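You operate a simulated robot arm through the tools that you are given. There is no shell and no other tool.

The job below is to be done with a simulated robot arm. You get a single attempt, and the scene is never put back.

TASK
Shut both valves of the strainer block and take both strainers out.
Fine: valves first, then latches; clogged one in the short black tray, the other in the long white tray.

It is judged by the outcome, as a careful person would: the job done as asked, and still so three seconds after it is handed in. It fails if anything else is knocked over, pushed out of place, dropped, spilled or broken.

THE ROBOT
A 6-joint arm with a two-finger parallel gripper, fixed in place. Base frame: the origin is at the foot of the arm, x ahead of it, y to its left, z up; the work surface is at about z = 0. Units: m, degrees, N and s.
With the tool pointing down near the work surface it reaches from about 0.18 to 0.46 m from the base axis. Its first joint turns from -70.0 to 70.0 degrees. Payload 1.9 kg.
The TCP is the grasp point between the finger pads, 0.023 m short of the fingertips. In the tool frame z runs along the fingers and y along their closing line. Largest opening 0.094 m; finger width 0.038, thickness 0.01; the body of the gripper, 0.054 by 0.096 m, starts 0.039 m behind the TCP.
Orientation is that of the tool frame in the base frame, as a unit quaternion [w, x, y, z]. With the fingers straight down and closing along the base's y, the tool's x points along the base's -x, its y along +y and its z along -z.

THE INTERFACE
- The arm moves only by the tool drive_tool. Its argument "motion" is a list of rows, each a list of 2 entries, a list of its own where there are three numbers: the shift along the tool's x, y, z in units of 40 mm (1.0 is 40 mm), then the turn, a rotation vector about the tool's x, y, z in units of 4 degrees (1.0 is 4 degrees). In form: [[[tx, ty, tz], [rx, ry, rz]], ...]. A call has 1 to 20 rows; each row shifts and turns the commanded pose from where the row before left it, along the tool's axes as they then stand. "jaw" is the closure, from 0 (fully open) to 1 (shut), set as the call begins (left out, the last holds). A call with a number of a shift or a turn outside -1 to 1 is refused whole. A row lasts 0.2 s, in which the tool goes at most 0.05 m and 8.6 degrees; a call with a longer step from one row to the next is refused whole, and so is a gripper value outside its range. Where a pose cannot be reached the arm comes as near as it can. A force on the tool above 60 N (or 10 N above the force at the start of the call, whichever is more), or a blocked arm, ends the call early, and 0.2 s more pass. The fingers move at their own pace (about 0.108 m/s each) and stop on an object; they squeeze with about 23 N. The grip force told is the motor's: it shows also when the fingers shut on nothing. Time passes only in rows, and 0.2 s behind the last, so rows that do not move let the fingers close. The reply holds the time, the measured pose of the TCP, the force on the tool along the base axes, the opening and the grip force, in the units named above and with some noise, with the torque about the TCP (base axes, N m) and any sound that the robot's microphone picked up, and new pictures: "pictures" is both (left out), scene, wrist or none.
- Cameras (640 x 400 px; columns grow to the right, rows downward): "scene" is fixed at [0.0935, 0.3407, 0.4546]; the picture's right is [-0.34, -0.94, 0.00], its down [-0.43, 0.15, -0.89] and it looks along [0.84, -0.30, -0.46] (base axes); focal length 214 px, centre (320, 200). "wrist" rides on the gripper at [0.086, 0.016, -0.075] in the tool frame; the picture's right is [-0.18, 0.98, 0.00], its down [-0.58, -0.11, -0.81] and it looks along [-0.79, -0.15, 0.59] (tool axes); focal length 243 px, centre (320, 200). There is no depth. A picture from a camera that has moved, and an enlarged one, comes with that camera's place and axes in the base frame and with its lens. The place of the scene camera against the robot may be out by one fixed shift of up to 0.025 m in any direction.
- zoom(camera, box): a new picture of the part [left, top, right, bottom] of that camera's present view, enlarged. No time passes.
- close_job(): hands the job in; it is judged then, once.

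Nothing tells you positions but the pictures and the camera data. Unless the task says otherwise, let go and move clear before handing in.

The tools are called after "Emit:" as a command line: name --argument value ..., lists and objects as JSON in quotes. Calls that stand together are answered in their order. drive_tool: Moves the arm, as the interface text tells. Its arguments: {"type":"object","properties":{"motion":{"type":"array","items":{"type":"array"}},"jaw":{"type":"number"},"pictures":{"type":"string","enum":["both","scene","wrist","none"]}},"required":["motion"]} The other tools are called the same way: zoom (camera, box) takes an enlarged picture of a part of a camera's view; close_job () hands the job in.

At the start:

```text
time: 0.0
eef_pos: [0.2319, 0.2192, 0.3643]
orientation: [0.0, 0.001, 1.0, 0.001]
contact_force: [0.2, -0.7, -0.1]
torque: [-0.02, 0.04, -0.01]
opening: 0.0939
grip_force: 0.1
```

scene: 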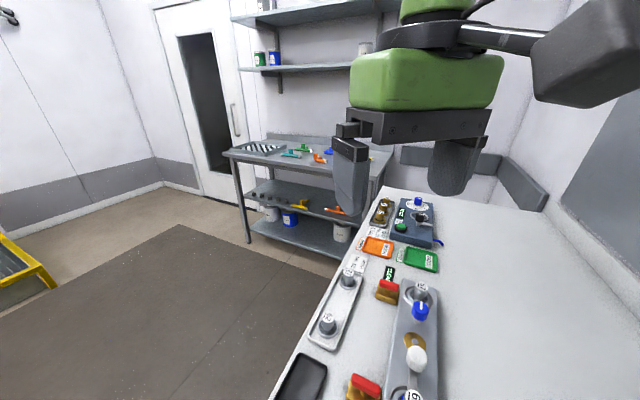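
wrist: 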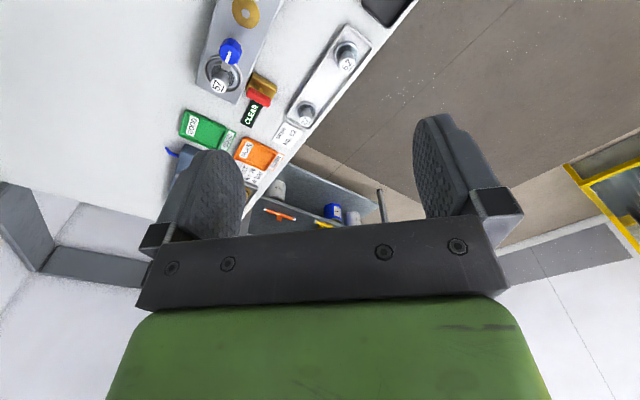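

The scene shows a strainer block with knobs and a white or grey tray on the table, plus some other trays further away. I'll zoom in before moving anything.

Emit:
zoom --camera "scene" --box '[260, 260, 480, 400]'

Emit:
zoom --camera "scene" --box '[340, 180, 480, 280]'

Emit:
zoom --camera "wrist" --box '[150, 0, 430, 200]'

```text
2.86 times, centred on (370, 330) of scene
camera zoom: at [0.0935, 0.3407, 0.4546], right [-0.34, -0.94, 0.0], down [-0.43, 0.15, -0.89], along [0.84, -0.3, -0.46], focal length 613 px, centre (177, -171)
```

zoom: 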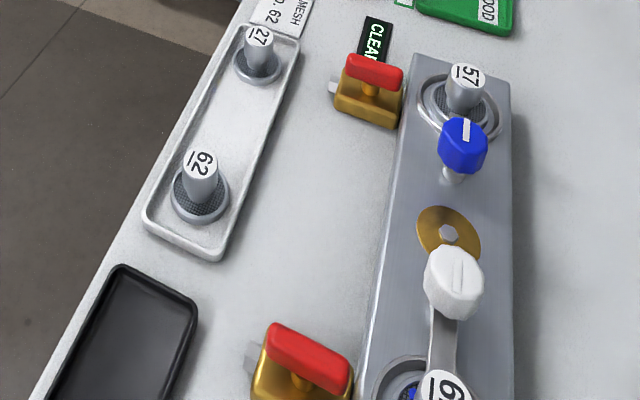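

```text
4.00 times, centred on (410, 230) of scene
camera zoom: at [0.0935, 0.3407, 0.4546], right [-0.34, -0.94, 0.0], down [-0.43, 0.15, -0.89], along [0.84, -0.3, -0.46], focal length 858 px, centre (-40, 80)
```

zoom: 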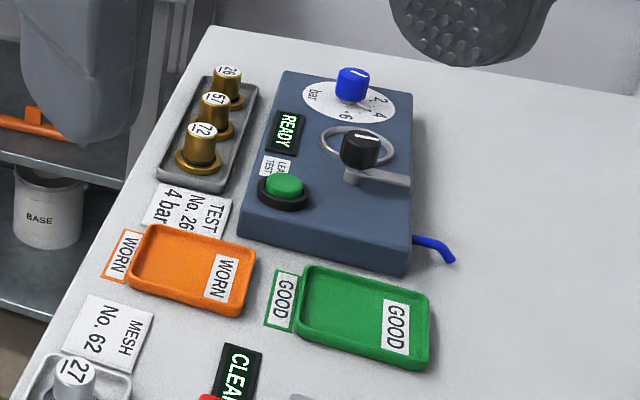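

```text
2.00 times, centred on (290, 100) of wrist
camera zoom: at [0.1435, 0.2349, 0.4378], right [0.18, 0.98, 0.0], down [0.58, -0.11, 0.81], along [0.79, -0.15, -0.59], focal length 485 px, centre (380, 400)
```

zoom: 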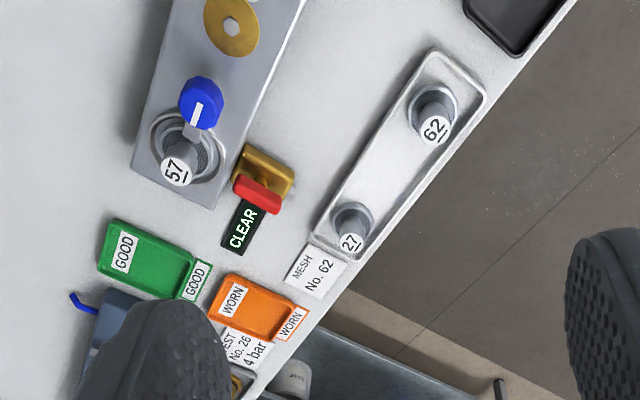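

The block runs diagonally across the table in front of me. Two red-handled valves sit beside it, and it has two latched wells with numbered strainers. I'll tilt the wrist camera down to see the near end before acting.

Emit:
drive_tool --motion '[[[0.5, 0, 0], [0, 1, 0]], [[0.5, 0, 0], [0, 1, 0]], [[0, 0, 0], [0, 1, 0]], [[0, 0, 0], [0, 1, 0]], [[0, 0, 0], [0, 1, 0]], [[0, 0, 0], [0, 1, 0]]]' --pictures "both"

```text
time: 1.4
eef_pos: [0.1906, 0.2194, 0.366]
orientation: [-0.209, 0.0, 0.978, 0.001]
contact_force: [0.2, 0.3, -0.1]
torque: [0.03, -0.02, -0.01]
opening: 0.0942
grip_force: 0.1
camera wrist: at [0.1413, 0.2351, 0.4684], right [0.17, 0.98, -0.07], down [0.86, -0.11, 0.5], along [0.48, -0.15, -0.86], focal length 243 px, centre (320, 200)
```

scene: 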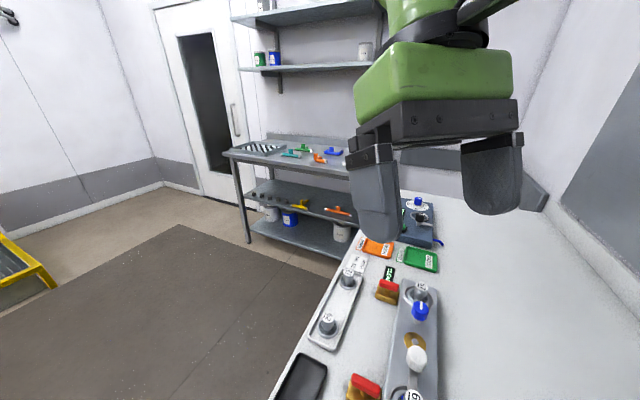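
wrist: 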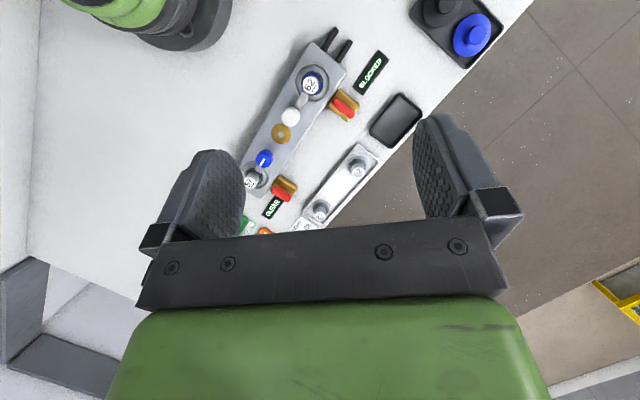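

Now I can see the whole block: a BLOCKED display near the near strainer and a CLEAR display near the far one. I'll zoom in for details.

Emit:
zoom --camera "wrist" --box '[230, 20, 390, 120]'

Emit:
zoom --camera "wrist" --box '[220, 110, 380, 210]'

Emit:
zoom --camera "wrist" --box '[300, 0, 540, 150]'

Emit:
zoom --camera "scene" --box '[340, 270, 480, 400]'

```text
4.00 times, centred on (310, 70) of wrist
camera zoom: at [0.1413, 0.2351, 0.4684], right [0.17, 0.98, -0.07], down [0.86, -0.11, 0.5], along [0.48, -0.15, -0.86], focal length 970 px, centre (360, 720)
```

zoom: 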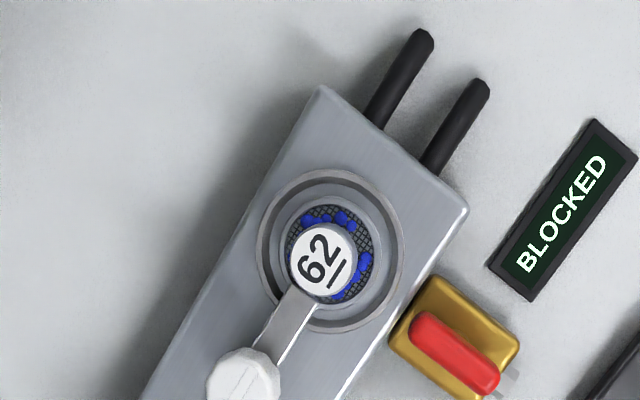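

```text
4.00 times, centred on (300, 160) of wrist
camera zoom: at [0.1413, 0.2351, 0.4684], right [0.17, 0.98, -0.07], down [0.86, -0.11, 0.5], along [0.48, -0.15, -0.86], focal length 970 px, centre (400, 360)
```

zoom: 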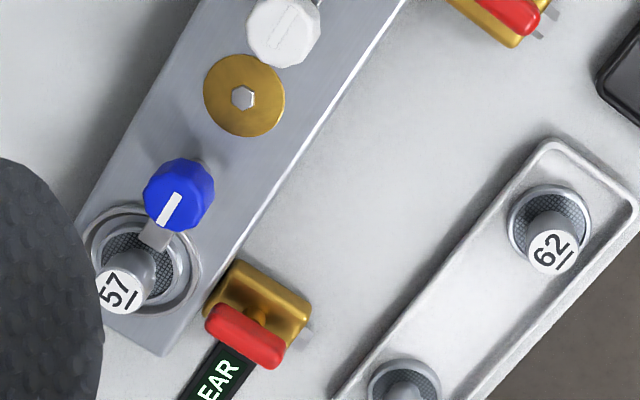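

```text
2.67 times, centred on (420, 75) of wrist
camera zoom: at [0.1413, 0.2351, 0.4684], right [0.17, 0.98, -0.07], down [0.86, -0.11, 0.5], along [0.48, -0.15, -0.86], focal length 647 px, centre (53, 533)
```

zoom: 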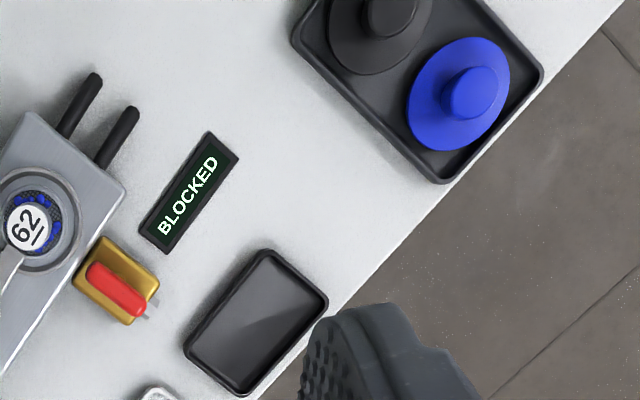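

```text
3.08 times, centred on (410, 335) of scene
camera zoom: at [0.0935, 0.3407, 0.4546], right [-0.34, -0.94, 0.0], down [-0.43, 0.15, -0.89], along [0.84, -0.3, -0.46], focal length 660 px, centre (43, -215)
```

zoom: 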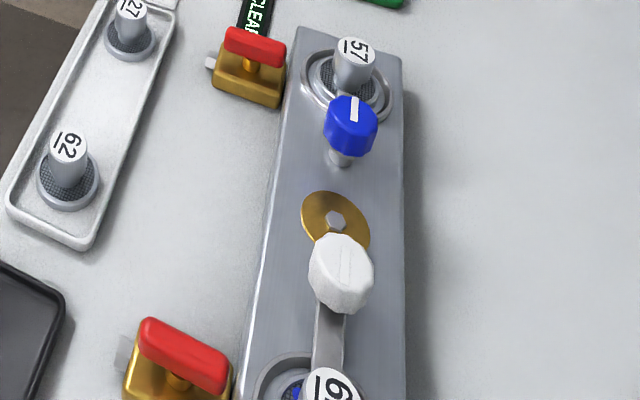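

I read it this way: the near strainer (62) is the BLOCKED one and the far strainer (57) is CLEAR. Both red valve handles lie along their pipes, so both are open. I'll level the tool, turn it to match the block and go above the near valve, around (0.21, 0.23), for a closer look.

Emit:
drive_tool --motion '[[[0, 0, 0], [0, -1, 0]], [[0, 0, 0], [0, -1, 0]], [[0, 0, 0], [0, -1, 0]], [[0, 0, 0], [0, -1, 0]], [[0, 0, 0], [0, -1, 0]], [[0, 0, 0], [0, -1, 0]], [[-0.1, 0.055, 0.8], [0, 0, 0]], [[-0.1, 0.055, 0.8], [0, 0, 0]], [[-0.1, 0.055, 0.8], [0, 0, 0]], [[-0.1, 0.055, 0.8], [0, 0, 0]], [[-0.1, 0.055, 0.8], [0, 0, 0]], [[0, 0, 0], [0, 0, -1]], [[0, 0, 0], [0, 0, -1]], [[0, 0, 0], [0, 0, -1]], [[0, 0, 0], [0, 0, -1]], [[0, 0, 0], [0, 0, -1]], [[0, 0, 0], [0, 0, -1]], [[0, 0, 0], [0, 0, -1]], [[0, 0, 0], [0, 0, -1]], [[0, 0, 0], [0, 0, -1]]]' --pictures "both"

```text
time: 5.6
eef_pos: [0.2095, 0.2299, 0.2049]
orientation: [0.0, -0.309, 0.951, 0.001]
contact_force: [-0.6, 0.0, -0.3]
torque: [-0.03, 0.03, -0.01]
opening: 0.094
grip_force: 0.0
camera wrist: at [0.1302, 0.1919, 0.2788], right [-0.43, 0.9, 0.0], down [0.53, 0.25, 0.81], along [0.73, 0.35, -0.59], focal length 243 px, centre (320, 200)
```

scene: 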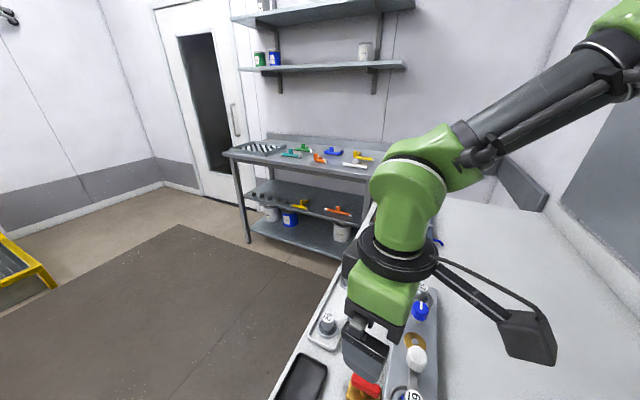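
wrist: 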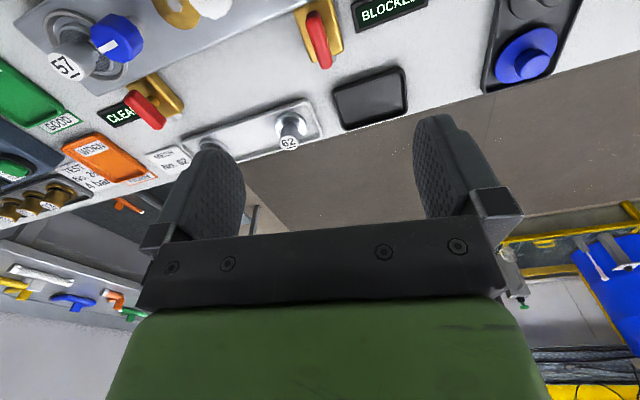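

Emit:
zoom --camera "wrist" --box '[240, 0, 400, 100]'

Emit:
zoom --camera "wrist" --box '[40, 0, 240, 140]'

Emit:
zoom --camera "scene" --box '[320, 300, 480, 400]'

```text
4.00 times, centred on (320, 50) of wrist
camera zoom: at [0.1302, 0.1919, 0.2788], right [-0.43, 0.9, 0.0], down [0.53, 0.25, 0.81], along [0.73, 0.35, -0.59], focal length 970 px, centre (320, 800)
```

zoom: 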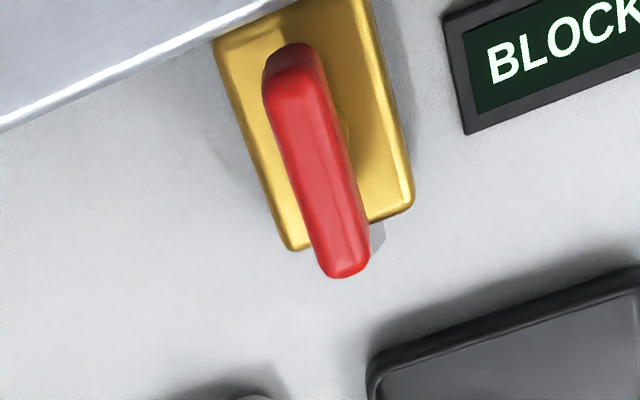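

```text
2.86 times, centred on (140, 70) of wrist
camera zoom: at [0.1302, 0.1919, 0.2788], right [-0.43, 0.9, 0.0], down [0.53, 0.25, 0.81], along [0.73, 0.35, -0.59], focal length 693 px, centre (834, 571)
```

zoom: 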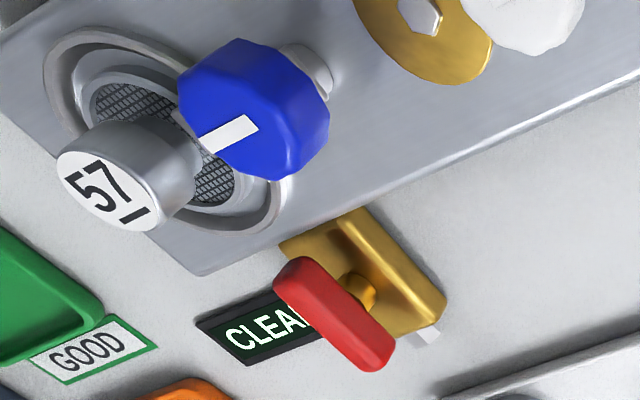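

```text
4.00 times, centred on (400, 350) of scene
camera zoom: at [0.0935, 0.3407, 0.4546], right [-0.34, -0.94, 0.0], down [-0.43, 0.15, -0.89], along [0.84, -0.3, -0.46], focal length 858 px, centre (0, -400)
```

zoom: 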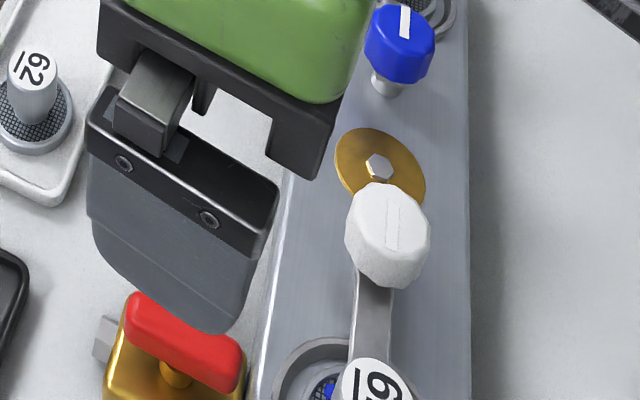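

The near valve handle is centred at about (0.213, 0.231), z around 0.035, and lies across the block. I'll line up over it with the fingers partly open and come down part-way.

Emit:
drive_tool --motion '[[[0, 0, 0], [0, 0, -1]], [[0, 0, 0], [0, 0, -1]], [[-0.083, -0.04, 0], [0, 0, -0.25]], [[0, 0, 0.8], [0, 0, 0]], [[0, 0, 0.8], [0, 0, 0]], [[0, 0, 0.8], [0, 0, 0]], [[0, 0, 0], [0, 0, 0]]]' --jaw 0.5 --pictures "both"

```text
time: 7.2
eef_pos: [0.2128, 0.2328, 0.108]
orientation: [0.0, -0.382, 0.924, 0.002]
contact_force: [-1.0, -0.1, -0.2]
torque: [0.04, 0.02, 0.01]
opening: 0.0468
grip_force: 0.0
camera wrist: at [0.1394, 0.1812, 0.1825], right [-0.56, 0.83, 0.0], down [0.49, 0.33, 0.81], along [0.67, 0.46, -0.59], focal length 243 px, centre (320, 200)
```

scene: 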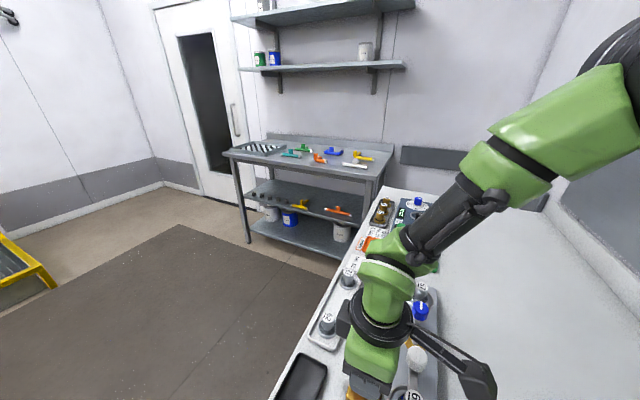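
wrist: 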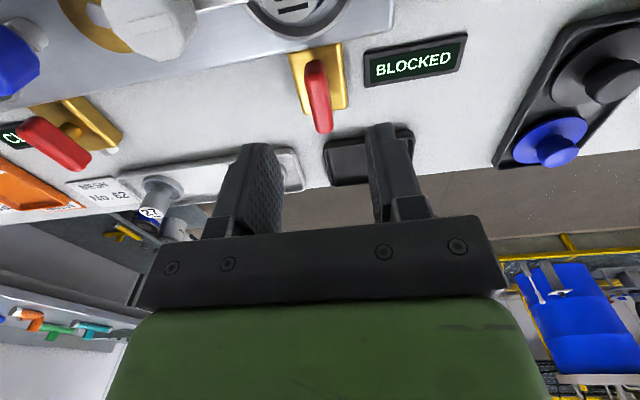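

Emit:
zoom --camera "wrist" --box '[240, 30, 400, 150]'

Emit:
zoom --camera "wrist" --box '[0, 60, 240, 220]'

```text
3.33 times, centred on (320, 90) of wrist
camera zoom: at [0.1394, 0.1812, 0.1825], right [-0.56, 0.83, 0.0], down [0.49, 0.33, 0.81], along [0.67, 0.46, -0.59], focal length 809 px, centre (320, 567)
```

zoom: 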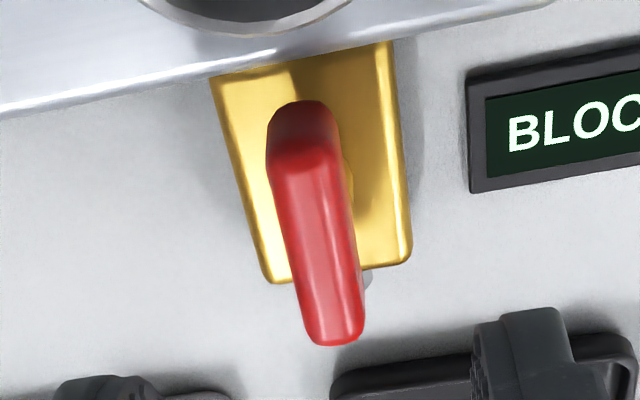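

```text
2.50 times, centred on (120, 140) of wrist
camera zoom: at [0.1394, 0.1812, 0.1825], right [-0.56, 0.83, 0.0], down [0.49, 0.33, 0.81], along [0.67, 0.46, -0.59], focal length 606 px, centre (820, 350)
```

zoom: 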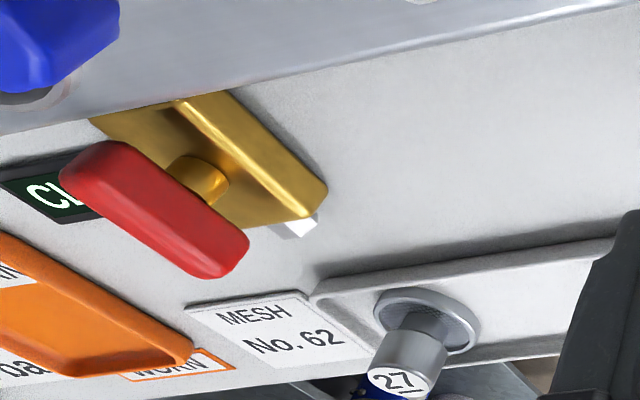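

The handle is centred under the TCP to within 2 mm, with its top at z about 0.046 and the brass body top at about 0.02. I'll lower the fingertips to about 0.027, then close on the handle.

Emit:
drive_tool --motion '[[[0.03, 0, 0.72], [0, 0, 0]], [[0.025, 0, 0.72], [0, 0, 0]], [[0, 0, 0], [0, 0, 0]]]' --jaw 0.5 --pictures "wrist"

Emit:
drive_tool --motion '[[[0, 0, 0], [0, 0, 0]], [[0, 0, 0], [0, 0, 0]], [[0, 0, 0], [0, 0, 0]]]' --jaw 1.0 --pictures "wrist"

```text
time: 8.0
eef_pos: [0.2112, 0.2298, 0.0507]
orientation: [0.0, -0.383, 0.924, 0.001]
contact_force: [0.6, -0.5, -0.3]
torque: [-0.02, -0.03, 0.0]
opening: 0.0468
grip_force: 0.1
camera wrist: at [0.138, 0.1798, 0.1241], right [-0.56, 0.83, 0.0], down [0.49, 0.33, 0.81], along [0.67, 0.46, -0.59], focal length 243 px, centre (320, 200)
```

wrist: 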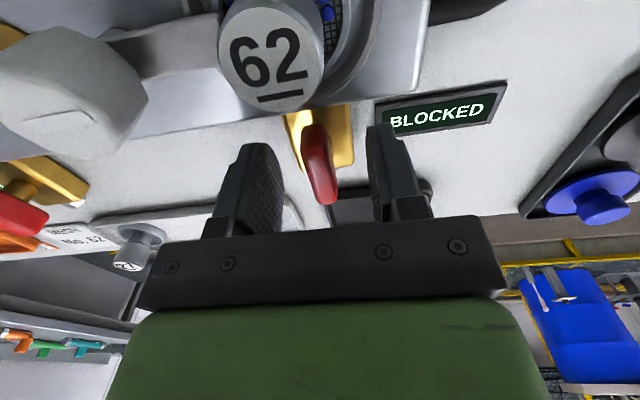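

```text
time: 8.8
eef_pos: [0.2121, 0.229, 0.0503]
orientation: [0.0, -0.382, 0.924, 0.001]
contact_force: [1.3, 3.2, -8.4]
torque: [-0.09, -0.24, -0.02]
opening: 0.0127
grip_force: 44.9
camera wrist: at [0.138, 0.1797, 0.1242], right [-0.56, 0.83, 0.0], down [0.49, 0.33, 0.81], along [0.67, 0.46, -0.59], focal length 243 px, centre (320, 200)
```

wrist: 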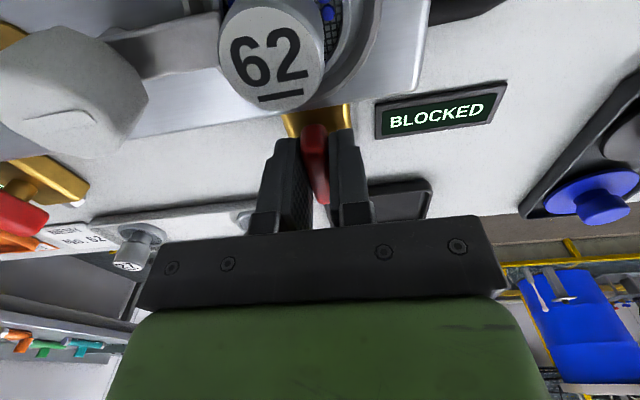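

The handle is gripped (opening 12.7 mm). I'll try a small clockwise turn, the usual closing direction, and check the torque.

Emit:
drive_tool --motion '[[[0, 0, 0], [0, 0, 1]], [[0, 0, 0], [0, 0, 1]], [[0, 0, 0], [0, 0, 1]], [[0, 0, 0], [0, 0, 0]]]' --pictures "wrist"

```text
time: 9.8
eef_pos: [0.211, 0.2299, 0.0502]
orientation: [0.0, -0.285, 0.959, 0.0]
contact_force: [-30.6, 22.5, -19.4]
torque: [0.6, -0.81, 0.08]
opening: 0.0128
grip_force: 44.9
camera wrist: at [0.1292, 0.1965, 0.1246], right [-0.38, 0.92, 0.0], down [0.55, 0.23, 0.8], along [0.74, 0.31, -0.59], focal length 243 px, centre (320, 200)
```

wrist: 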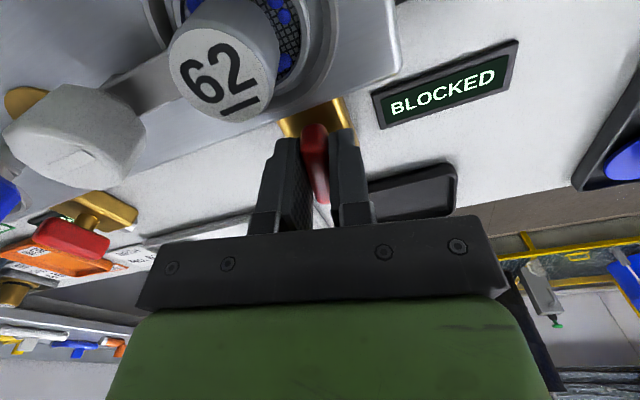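

Emit:
zoom --camera "wrist" --box '[240, 80, 400, 220]'

Emit:
zoom --camera "scene" --box '[300, 340, 440, 400]'

```text
2.86 times, centred on (320, 150) of wrist
camera zoom: at [0.1292, 0.1965, 0.1246], right [-0.38, 0.92, 0.0], down [0.55, 0.23, 0.8], along [0.74, 0.31, -0.59], focal length 693 px, centre (320, 343)
```

zoom: 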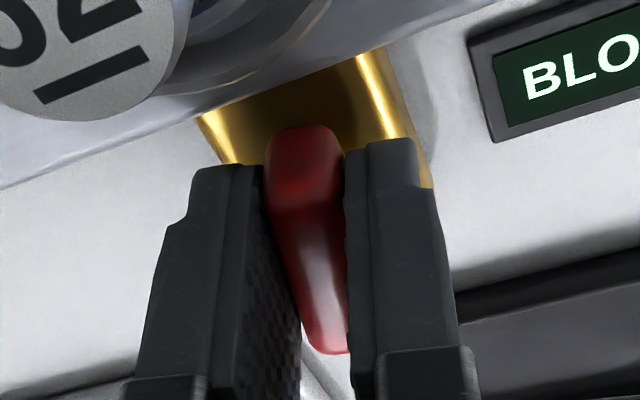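

```text
4.57 times, centred on (370, 370) of scene
camera zoom: at [0.0935, 0.3407, 0.4546], right [-0.34, -0.94, 0.0], down [-0.43, 0.15, -0.89], along [0.84, -0.3, -0.46], focal length 980 px, centre (91, -577)
```

zoom: 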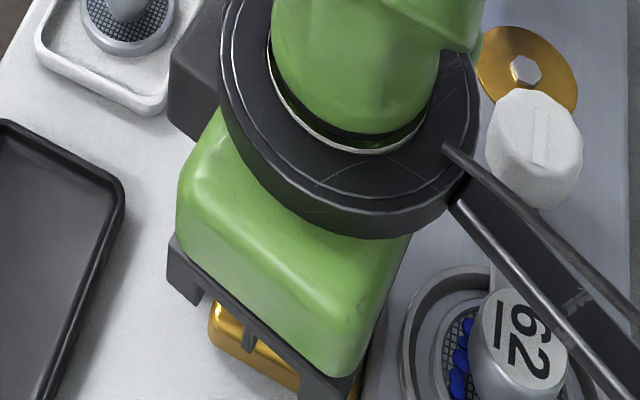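

The handle turned with the gripper, but there is a side force. The stem axis must be a few mm off my TCP. I'll shift sideways to relieve it and read the force again.

Emit:
drive_tool --motion '[[[0, 0.04, 0.02], [0, 0, 0]], [[0, 0, 0], [0, 0, 0]]]' --pictures "none"

```text
time: 10.4
eef_pos: [0.2102, 0.2309, 0.0502]
orientation: [-0.001, -0.282, 0.959, -0.001]
contact_force: [-23.8, -13.4, 21.2]
torque: [0.07, -0.24, 0.04]
opening: 0.0131
grip_force: 45.1
```

That relieved the side force. The stem axis is about 8 mm outboard of the grip point, so I'll keep turning with a matching arc and check the forces in steps.

Emit:
drive_tool --motion '[[[0.012, 0, -0.01], [0, 0, 0]], [[0.005, 0.0136, 0], [0, 0, 1]], [[0.005, 0.0136, 0], [0, 0, 1]], [[0.005, 0.0136, 0], [0, 0, 1]], [[0, 0, 0], [0, 0, 0]]]' --pictures "none"

```text
time: 11.6
eef_pos: [0.2107, 0.2305, 0.0506]
orientation: [0.0, -0.181, 0.984, 0.0]
contact_force: [30.1, -41.4, -18.2]
torque: [-0.74, 0.57, -0.12]
opening: 0.0127
grip_force: 45.0
```

The force has now reversed, so I overcorrected. The stem axis must actually be close to the TCP. I'll go back to the neutral point and keep turning in place.

Emit:
drive_tool --motion '[[[-0.016, -0.057, 0.01], [0, 0, 0]], [[0, 0, 0], [0, 0, 0]]]' --pictures "none"

```text
time: 12.2
eef_pos: [0.2108, 0.2304, 0.051]
orientation: [0.0, -0.183, 0.983, 0.001]
contact_force: [-10.0, 11.2, -34.2]
torque: [-0.43, 0.38, 0.02]
opening: 0.0127
grip_force: 45.2
```

Emit:
drive_tool --motion '[[[0, 0, 0.02], [0, 0, 0]], [[0, 0, 0], [0, 0, 0]]]' --pictures "wrist"

```text
time: 12.8
eef_pos: [0.2108, 0.2318, 0.0503]
orientation: [-0.001, -0.183, 0.983, 0.0]
contact_force: [-42.7, 21.0, 0.6]
torque: [0.11, -0.42, 0.07]
opening: 0.0128
grip_force: 44.9
camera wrist: at [0.1238, 0.2143, 0.1244], right [-0.18, 0.98, 0.0], down [0.58, 0.11, 0.81], along [0.79, 0.15, -0.59], focal length 243 px, centre (320, 200)
```

wrist: 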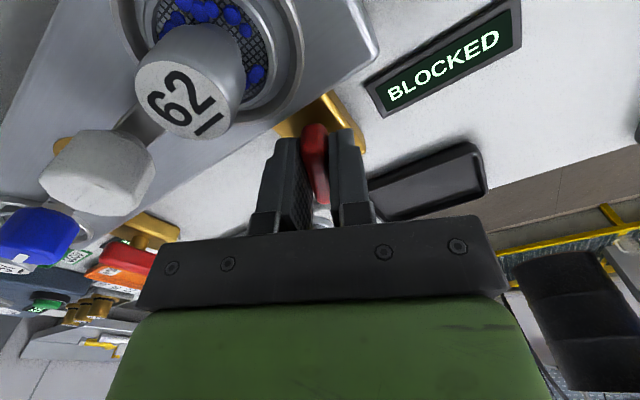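

The rigid grip fights any small misalignment. I'll ease the fingers to a loose fork, about 16 mm around the 12.7 mm handle, and turn it that way.

Emit:
drive_tool --motion '[[[0, 0, 0], [0, 0, 0]], [[0, 0, 0], [0, 0, 0]]]' --jaw 0.83 --pictures "none"

Emit:
drive_tool --motion '[[[0, 0, 0], [0, 0, 1]], [[0, 0, 0], [0, 0, 1]], [[0, 0, 0], [0, 0, 1]], [[0, 0, 0], [0, 0, 1]], [[0, 0, 0], [0, 0, 0]]]' --pictures "wrist"

```text
time: 13.4
eef_pos: [0.212, 0.2296, 0.0503]
orientation: [0.0, -0.182, 0.983, 0.001]
contact_force: [-0.3, 0.2, 0.1]
torque: [-0.01, 0.02, 0.02]
opening: 0.0158
grip_force: 0.0
```

```text
time: 14.6
eef_pos: [0.2131, 0.2304, 0.0499]
orientation: [0.001, -0.043, 0.999, 0.002]
contact_force: [11.4, 1.8, 0.0]
torque: [0.0, -0.27, 0.24]
opening: 0.0164
grip_force: 0.9
camera wrist: at [0.1239, 0.2389, 0.1242], right [0.1, 1.0, 0.0], down [0.59, -0.06, 0.81], along [0.8, -0.08, -0.59], focal length 243 px, centre (320, 200)
```

wrist: 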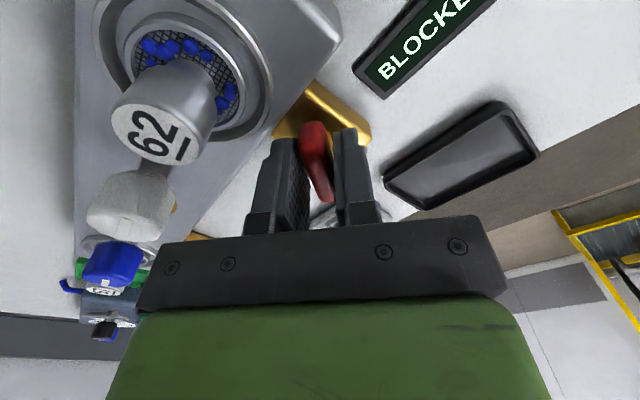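

The loose fork works, with low forces and a torque of about 0.24 N·m. I'll keep turning.

Emit:
drive_tool --motion '[[[0, 0, 0], [0, 0, 1]], [[0, 0, 0], [0, 0, 1]], [[0, 0, 0], [0, 0, 1]], [[0, 0, 0], [0, 0, 1]], [[0, 0, 0], [0, 0, 0]]]' --pictures "wrist"

```text
time: 15.8
eef_pos: [0.2118, 0.2299, 0.0509]
orientation: [0.0, 0.097, 0.995, 0.002]
contact_force: [16.8, 4.8, -2.7]
torque: [0.04, -0.32, 0.17]
opening: 0.0156
grip_force: 0.1
camera wrist: at [0.1292, 0.2625, 0.1239], right [0.37, 0.93, 0.0], down [0.55, -0.22, 0.81], along [0.75, -0.3, -0.59], focal length 243 px, centre (320, 200)
```

wrist: 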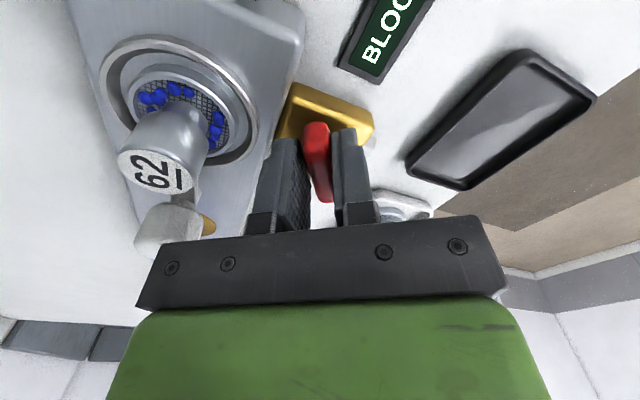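

Emit:
drive_tool --motion '[[[0, 0, 0], [0, 0, 1]], [[0, 0, 0], [0, 0, 1]], [[0, 0, 0], [0, 0, 1]], [[0, 0, 0], [0, 0, 1]], [[0, 0, 0], [0, 0, 1]], [[0, 0, 0], [0, 0, 1]], [[0, 0, 0], [0, 0, 1]], [[0, 0, 0], [0, 0, 0]]]' --pictures "wrist"

```text
time: 17.6
eef_pos: [0.2106, 0.2308, 0.0503]
orientation: [0.0, 0.334, 0.943, 0.001]
contact_force: [0.7, 0.8, -0.2]
torque: [0.0, 0.01, -0.04]
opening: 0.0164
grip_force: 0.9
camera wrist: at [0.1538, 0.2972, 0.1242], right [0.76, 0.65, 0.0], down [0.38, -0.45, 0.81], along [0.52, -0.61, -0.59], focal length 243 px, centre (320, 200)
```

wrist: 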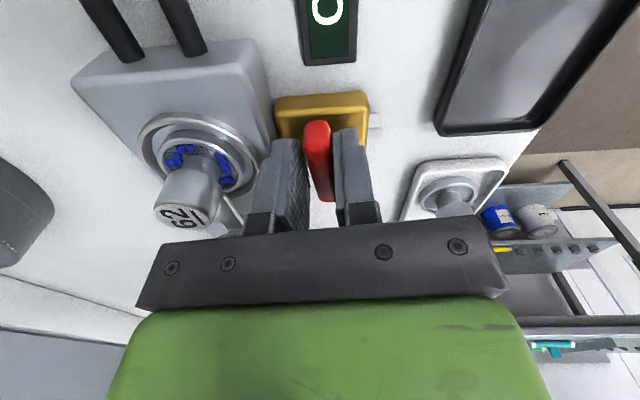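

Emit:
drive_tool --motion '[[[0, 0, 0], [0, 0, 1]], [[0, 0, 0], [0, 0, 1]], [[0, 0, 0], [0, 0, 0]]]' --pictures "wrist"

Emit:
zoom --camera "wrist" --box '[240, 60, 400, 220]'

```text
time: 18.4
eef_pos: [0.2095, 0.2307, 0.0499]
orientation: [0.0, 0.399, 0.917, 0.001]
contact_force: [1.0, 3.9, 0.2]
torque: [0.02, 0.01, 0.13]
opening: 0.0175
grip_force: 1.7
camera wrist: at [0.1633, 0.3048, 0.1242], right [0.84, 0.54, 0.0], down [0.32, -0.5, 0.81], along [0.43, -0.68, -0.59], focal length 243 px, centre (320, 200)
```

wrist: 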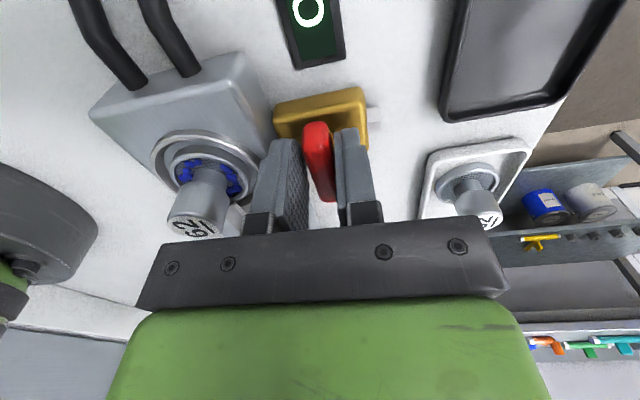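

```text
2.50 times, centred on (320, 140) of wrist
camera zoom: at [0.1633, 0.3048, 0.1242], right [0.84, 0.54, 0.0], down [0.32, -0.5, 0.81], along [0.43, -0.68, -0.59], focal length 606 px, centre (320, 350)
```

zoom: 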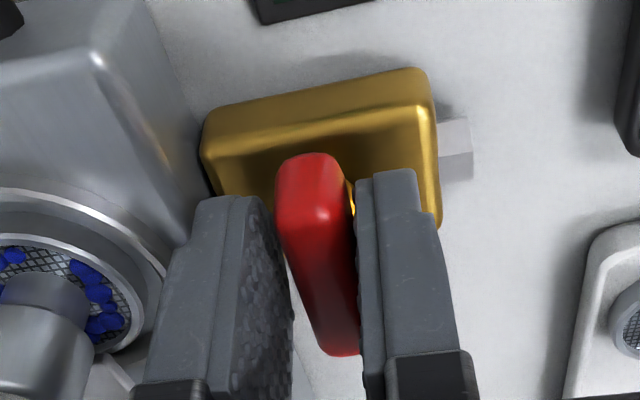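

Emit:
drive_tool --motion '[[[0, 0, 0], [0, 0, 1]], [[0, 0, 0], [0, 0, 0]]]' --pictures "wrist"

Emit:
zoom --camera "wrist" --box '[240, 60, 400, 220]'

```text
time: 19.0
eef_pos: [0.2104, 0.2313, 0.0498]
orientation: [0.0, 0.431, 0.902, 0.001]
contact_force: [3.1, 11.3, 1.3]
torque: [0.01, -0.03, 0.24]
opening: 0.0202
grip_force: 5.1
camera wrist: at [0.1684, 0.3077, 0.1244], right [0.88, 0.48, 0.0], down [0.28, -0.52, 0.8], along [0.38, -0.71, -0.59], focal length 243 px, centre (320, 200)
```

wrist: 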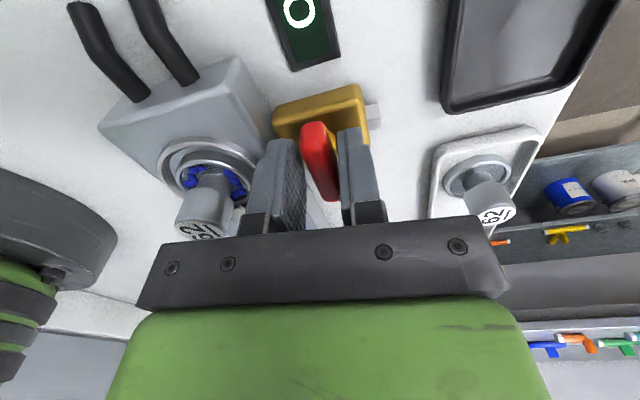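

```text
2.50 times, centred on (320, 140) of wrist
camera zoom: at [0.1684, 0.3077, 0.1244], right [0.88, 0.48, 0.0], down [0.28, -0.52, 0.8], along [0.38, -0.71, -0.59], focal length 606 px, centre (320, 350)
```

zoom: 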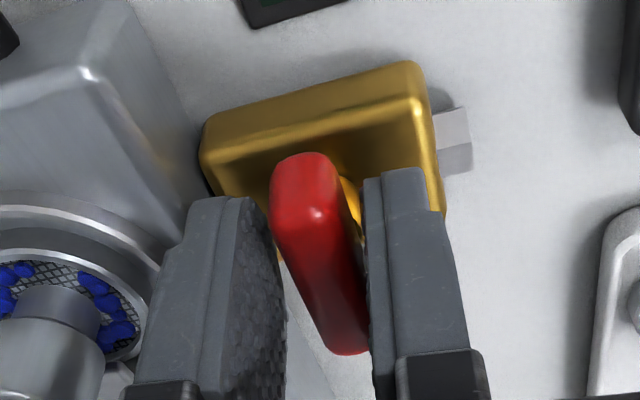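

The fingers are being pushed apart, so the handle has reached its stop at about 90°. I'll back off a little, open slightly and lift clear to check.

Emit:
drive_tool --motion '[[[0, 0, 0], [0, 0, -1]], [[0, 0, 0], [0, 0, -0.5]], [[0, 0, 0], [0, 0, 0]]]' --jaw 0.76 --pictures "none"

Emit:
drive_tool --motion '[[[0, 0, -0.5], [0, 0, 0]], [[0, 0, -1], [0, 0, 0]], [[0, 0, -1], [0, 0, 0]], [[0, 0, -1], [0, 0, 0]], [[0, 0, 0], [0, 0, 0]]]' --pictures "both"

```text
time: 19.8
eef_pos: [0.211, 0.2295, 0.0503]
orientation: [0.0, 0.383, 0.924, 0.0]
contact_force: [-0.5, 0.2, -0.9]
torque: [0.01, -0.05, -0.04]
opening: 0.0228
grip_force: 0.1
```

```text
time: 21.0
eef_pos: [0.2131, 0.231, 0.19]
orientation: [0.0, 0.383, 0.924, 0.0]
contact_force: [-0.3, -1.0, 0.5]
torque: [-0.02, 0.01, 0.01]
opening: 0.0226
grip_force: 0.1
camera wrist: at [0.1624, 0.3037, 0.2647], right [0.83, 0.56, 0.0], down [0.33, -0.49, 0.81], along [0.46, -0.66, -0.59], focal length 243 px, centre (320, 200)
```

scene: 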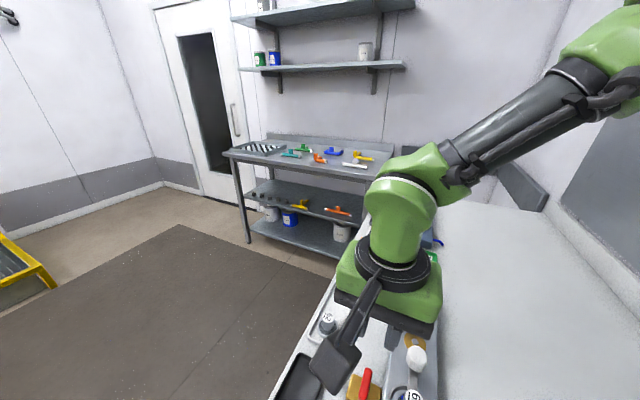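
wrist: 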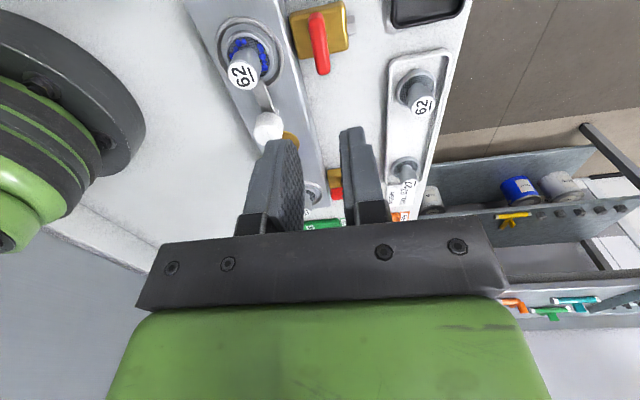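

Emit:
zoom --camera "wrist" --box '[200, 0, 380, 110]'

Emit:
zoom --camera "scene" --box '[300, 320, 460, 400]'

```text
3.56 times, centred on (290, 55) of wrist
camera zoom: at [0.1624, 0.3037, 0.2647], right [0.83, 0.56, 0.0], down [0.33, -0.49, 0.81], along [0.46, -0.66, -0.59], focal length 863 px, centre (427, 716)
```

zoom: 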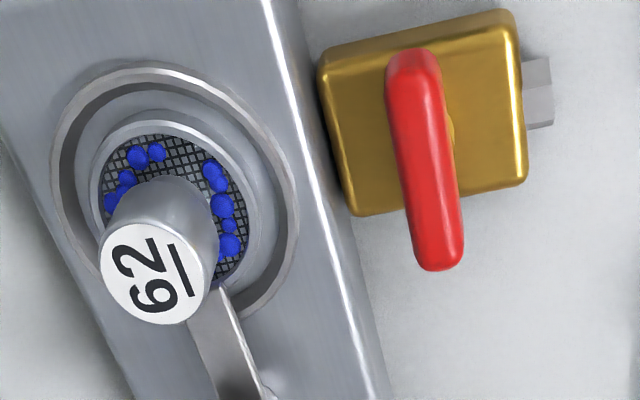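

```text
4.00 times, centred on (380, 360) of scene
camera zoom: at [0.0935, 0.3407, 0.4546], right [-0.34, -0.94, 0.0], down [-0.43, 0.15, -0.89], along [0.84, -0.3, -0.46], focal length 858 px, centre (80, -440)
```

zoom: 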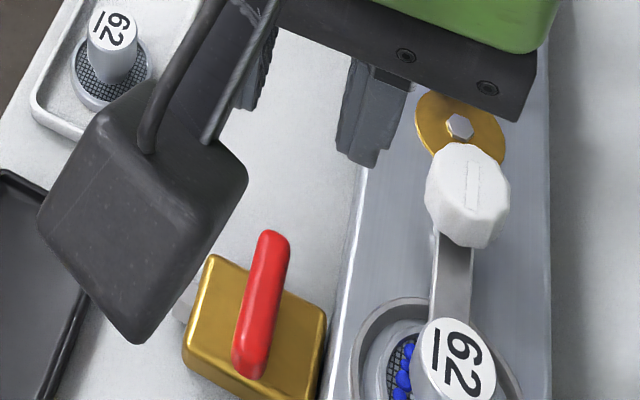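

The near valve is shut, with its handle now parallel to the block. Next I'll go above the far valve at about (0.349, 0.0875) and turn the tool back to grip its handle.

Emit:
drive_tool --motion '[[[-1, -0.026, 0], [0, 0, 0]], [[-1, -0.026, 0], [0, 0, 0]], [[-1, -0.026, 0], [0, 0, 0]], [[-1, -0.026, 0], [0, 0, 0]], [[-0.94, -0.026, 0], [0, 0, 0]], [[0, 0, 0], [0, 0, -1]], [[0, 0, 0], [0, 0, -1]], [[0, 0, 0], [0, 0, -1]], [[0, 0, 0], [0, 0, -1]], [[0, 0, 0], [0, 0, -1]], [[0, 0, 0], [0, 0, -1]], [[0, 0, 0], [0, 0, -1]], [[0, 0, 0], [0, 0, -1]], [[0, 0, 0], [0, 0, -1]], [[0, 0, 0], [0, 0, -1]], [[0, 0, 0], [0, 0, -1]], [[0, 0, 0], [0, 0, -1]], [[0, 0, 0], [0, 0, -1]], [[0, 0, 0], [0, 0, -1]], [[0, 0, 0], [0, 0, -1]]]' --jaw 0.5 --pictures "wrist"

Emit:
drive_tool --motion '[[[0, 0, 0.5], [0, 0, -1]], [[0, 0, 0.5], [0, 0, -1]], [[0, 0, 0.5], [0, 0, -1]], [[0, 0, 0.5], [0, 0, -1]], [[0, 0, 0], [0, 0, -1]], [[0, 0, 0], [0, 0, -1]], [[0, 0, 0], [0, 0, -1]], [[0, 0, 0], [0, 0, -0.5]], [[0, 0, 0], [0, 0, 0]]]' --jaw 0.5 --pictures "both"

```text
time: 25.2
eef_pos: [0.3473, 0.085, 0.1905]
orientation: [0.0, -0.13, 0.992, 0.002]
contact_force: [-0.1, 0.3, 0.2]
torque: [0.04, 0.01, 0.05]
opening: 0.0468
grip_force: 0.1
camera wrist: at [0.2588, 0.0794, 0.2642], right [-0.08, 1.0, 0.0], down [0.59, 0.04, 0.81], along [0.8, 0.06, -0.59], focal length 243 px, centre (320, 200)
```

wrist: 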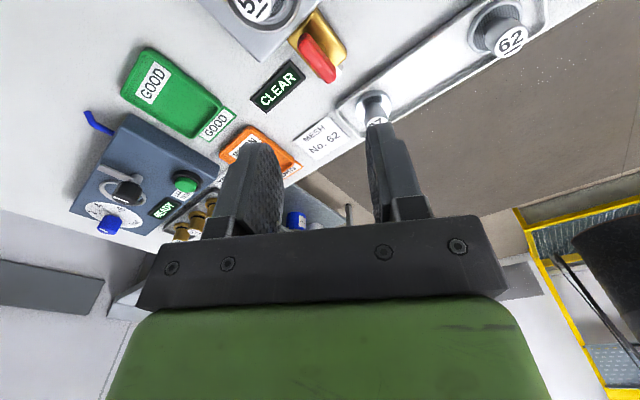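

```text
time: 27.2
eef_pos: [0.3475, 0.0854, 0.1083]
orientation: [0.0, -0.382, 0.924, 0.001]
contact_force: [-0.3, 0.4, -0.3]
torque: [-0.01, 0.0, -0.03]
opening: 0.0468
grip_force: 0.1
camera wrist: at [0.2747, 0.0361, 0.1834], right [-0.57, 0.82, 0.0], down [0.49, 0.33, 0.81], along [0.66, 0.46, -0.59], focal length 243 px, centre (320, 200)
```

scene: 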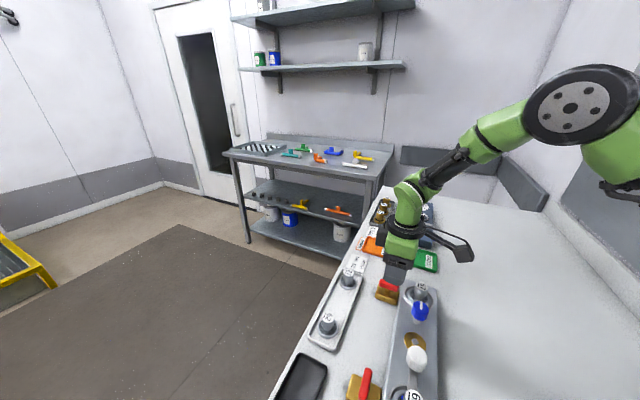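
wrist: 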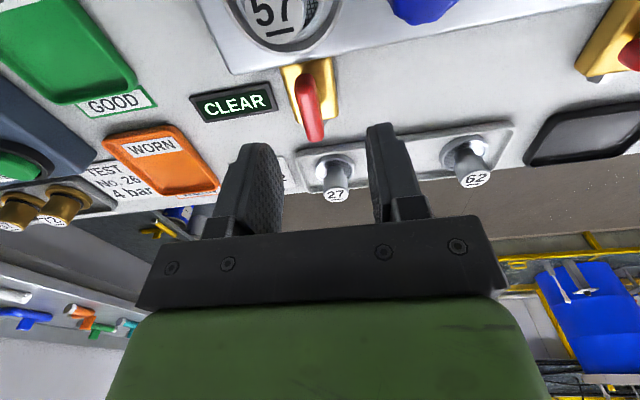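

Emit:
zoom --camera "wrist" --box '[240, 30, 400, 150]'

```text
3.33 times, centred on (320, 90) of wrist
camera zoom: at [0.2747, 0.0361, 0.1834], right [-0.57, 0.82, 0.0], down [0.49, 0.33, 0.81], along [0.66, 0.46, -0.59], focal length 809 px, centre (320, 567)
```

zoom: 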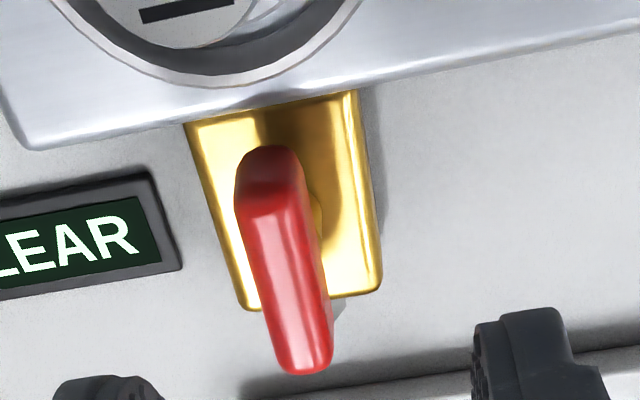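

The far handle is about 10 mm further out than my TCP. I'll correct sideways, lower onto the handle and close to the loose fork.

Emit:
drive_tool --motion '[[[-0.177, -0.175, 0], [0, 0, 0]], [[0, 0, 0.725], [0, 0, 0]], [[0, 0, 0.725], [0, 0, 0]], [[0, 0, 0], [0, 0, 0]]]' --jaw 0.5 --pictures "wrist"

Emit:
drive_tool --motion '[[[0, 0, 0], [0, 0, 0]], [[0, 0, 0], [0, 0, 0]], [[0, 0, 0], [0, 0, 0]]]' --jaw 0.83 --pictures "wrist"

```text
time: 28.2
eef_pos: [0.3576, 0.0888, 0.0508]
orientation: [0.0, -0.383, 0.924, 0.002]
contact_force: [-0.1, 0.2, -0.4]
torque: [0.0, 0.0, 0.0]
opening: 0.047
grip_force: 0.1
camera wrist: at [0.2842, 0.038, 0.1246], right [-0.56, 0.83, 0.0], down [0.49, 0.33, 0.81], along [0.67, 0.46, -0.59], focal length 243 px, centre (320, 200)
```

wrist: 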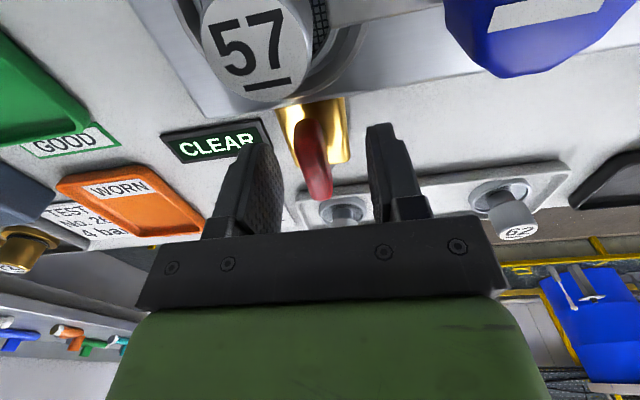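

```text
time: 29.0
eef_pos: [0.3583, 0.0878, 0.0511]
orientation: [0.0, -0.382, 0.924, 0.001]
contact_force: [2.3, -2.2, -1.5]
torque: [-0.05, -0.05, 0.03]
opening: 0.0179
grip_force: 1.7
camera wrist: at [0.2842, 0.038, 0.1248], right [-0.56, 0.83, 0.0], down [0.49, 0.33, 0.81], along [0.67, 0.46, -0.59], focal length 243 px, centre (320, 200)
```

wrist: 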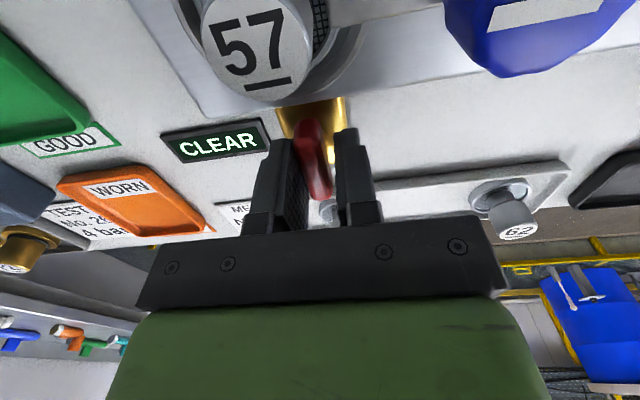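

Emit:
drive_tool --motion '[[[0, -0.06, 0], [0, 0, 0]], [[0, 0, 0], [0, 0, 0]]]' --pictures "wrist"

Emit:
zoom --camera "wrist" --box '[240, 80, 400, 220]'

```text
time: 29.6
eef_pos: [0.3594, 0.0869, 0.0508]
orientation: [-0.001, -0.382, 0.924, 0.001]
contact_force: [-1.3, -0.1, 0.3]
torque: [-0.04, 0.0, 0.02]
opening: 0.0159
grip_force: 0.1
camera wrist: at [0.2854, 0.0361, 0.1251], right [-0.56, 0.83, 0.0], down [0.49, 0.33, 0.81], along [0.67, 0.46, -0.59], focal length 243 px, centre (320, 200)
```

wrist: 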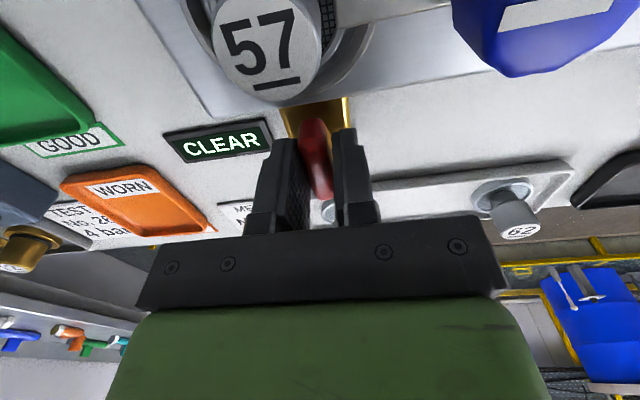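

```text
2.86 times, centred on (320, 150) of wrist
camera zoom: at [0.2854, 0.0361, 0.1251], right [-0.56, 0.83, 0.0], down [0.49, 0.33, 0.81], along [0.67, 0.46, -0.59], focal length 693 px, centre (320, 343)
```

zoom: 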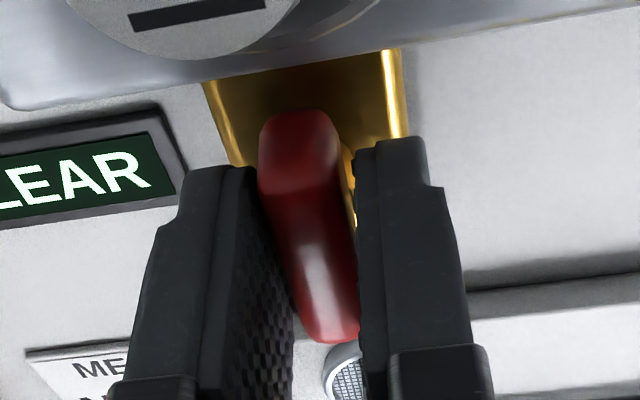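

The handle is centred in the fork. I'll turn clockwise as before.

Emit:
drive_tool --motion '[[[0, 0, 0], [0, 0, 1]], [[0, 0, 0], [0, 0, 1]], [[0, 0, 0], [0, 0, 1]], [[0, 0, 0], [0, 0, 1]], [[0, 0, 0], [0, 0, 1]], [[0, 0, 0], [0, 0, 1]], [[0, 0, 0], [0, 0, 1]], [[0, 0, 0], [0, 0, 1]], [[0, 0, 0], [0, 0, 0]]]' --pictures "wrist"

```text
time: 31.6
eef_pos: [0.3605, 0.0844, 0.0528]
orientation: [-0.001, -0.113, 0.994, 0.0]
contact_force: [0.4, 0.8, 0.1]
torque: [0.02, -0.01, 0.0]
opening: 0.0161
grip_force: 0.1
camera wrist: at [0.2707, 0.0816, 0.1265], right [-0.04, 1.0, 0.0], down [0.59, 0.02, 0.81], along [0.81, 0.03, -0.59], focal length 243 px, centre (320, 200)
```

wrist: 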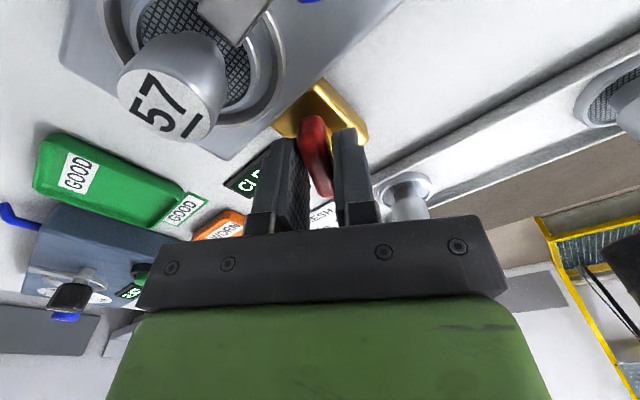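

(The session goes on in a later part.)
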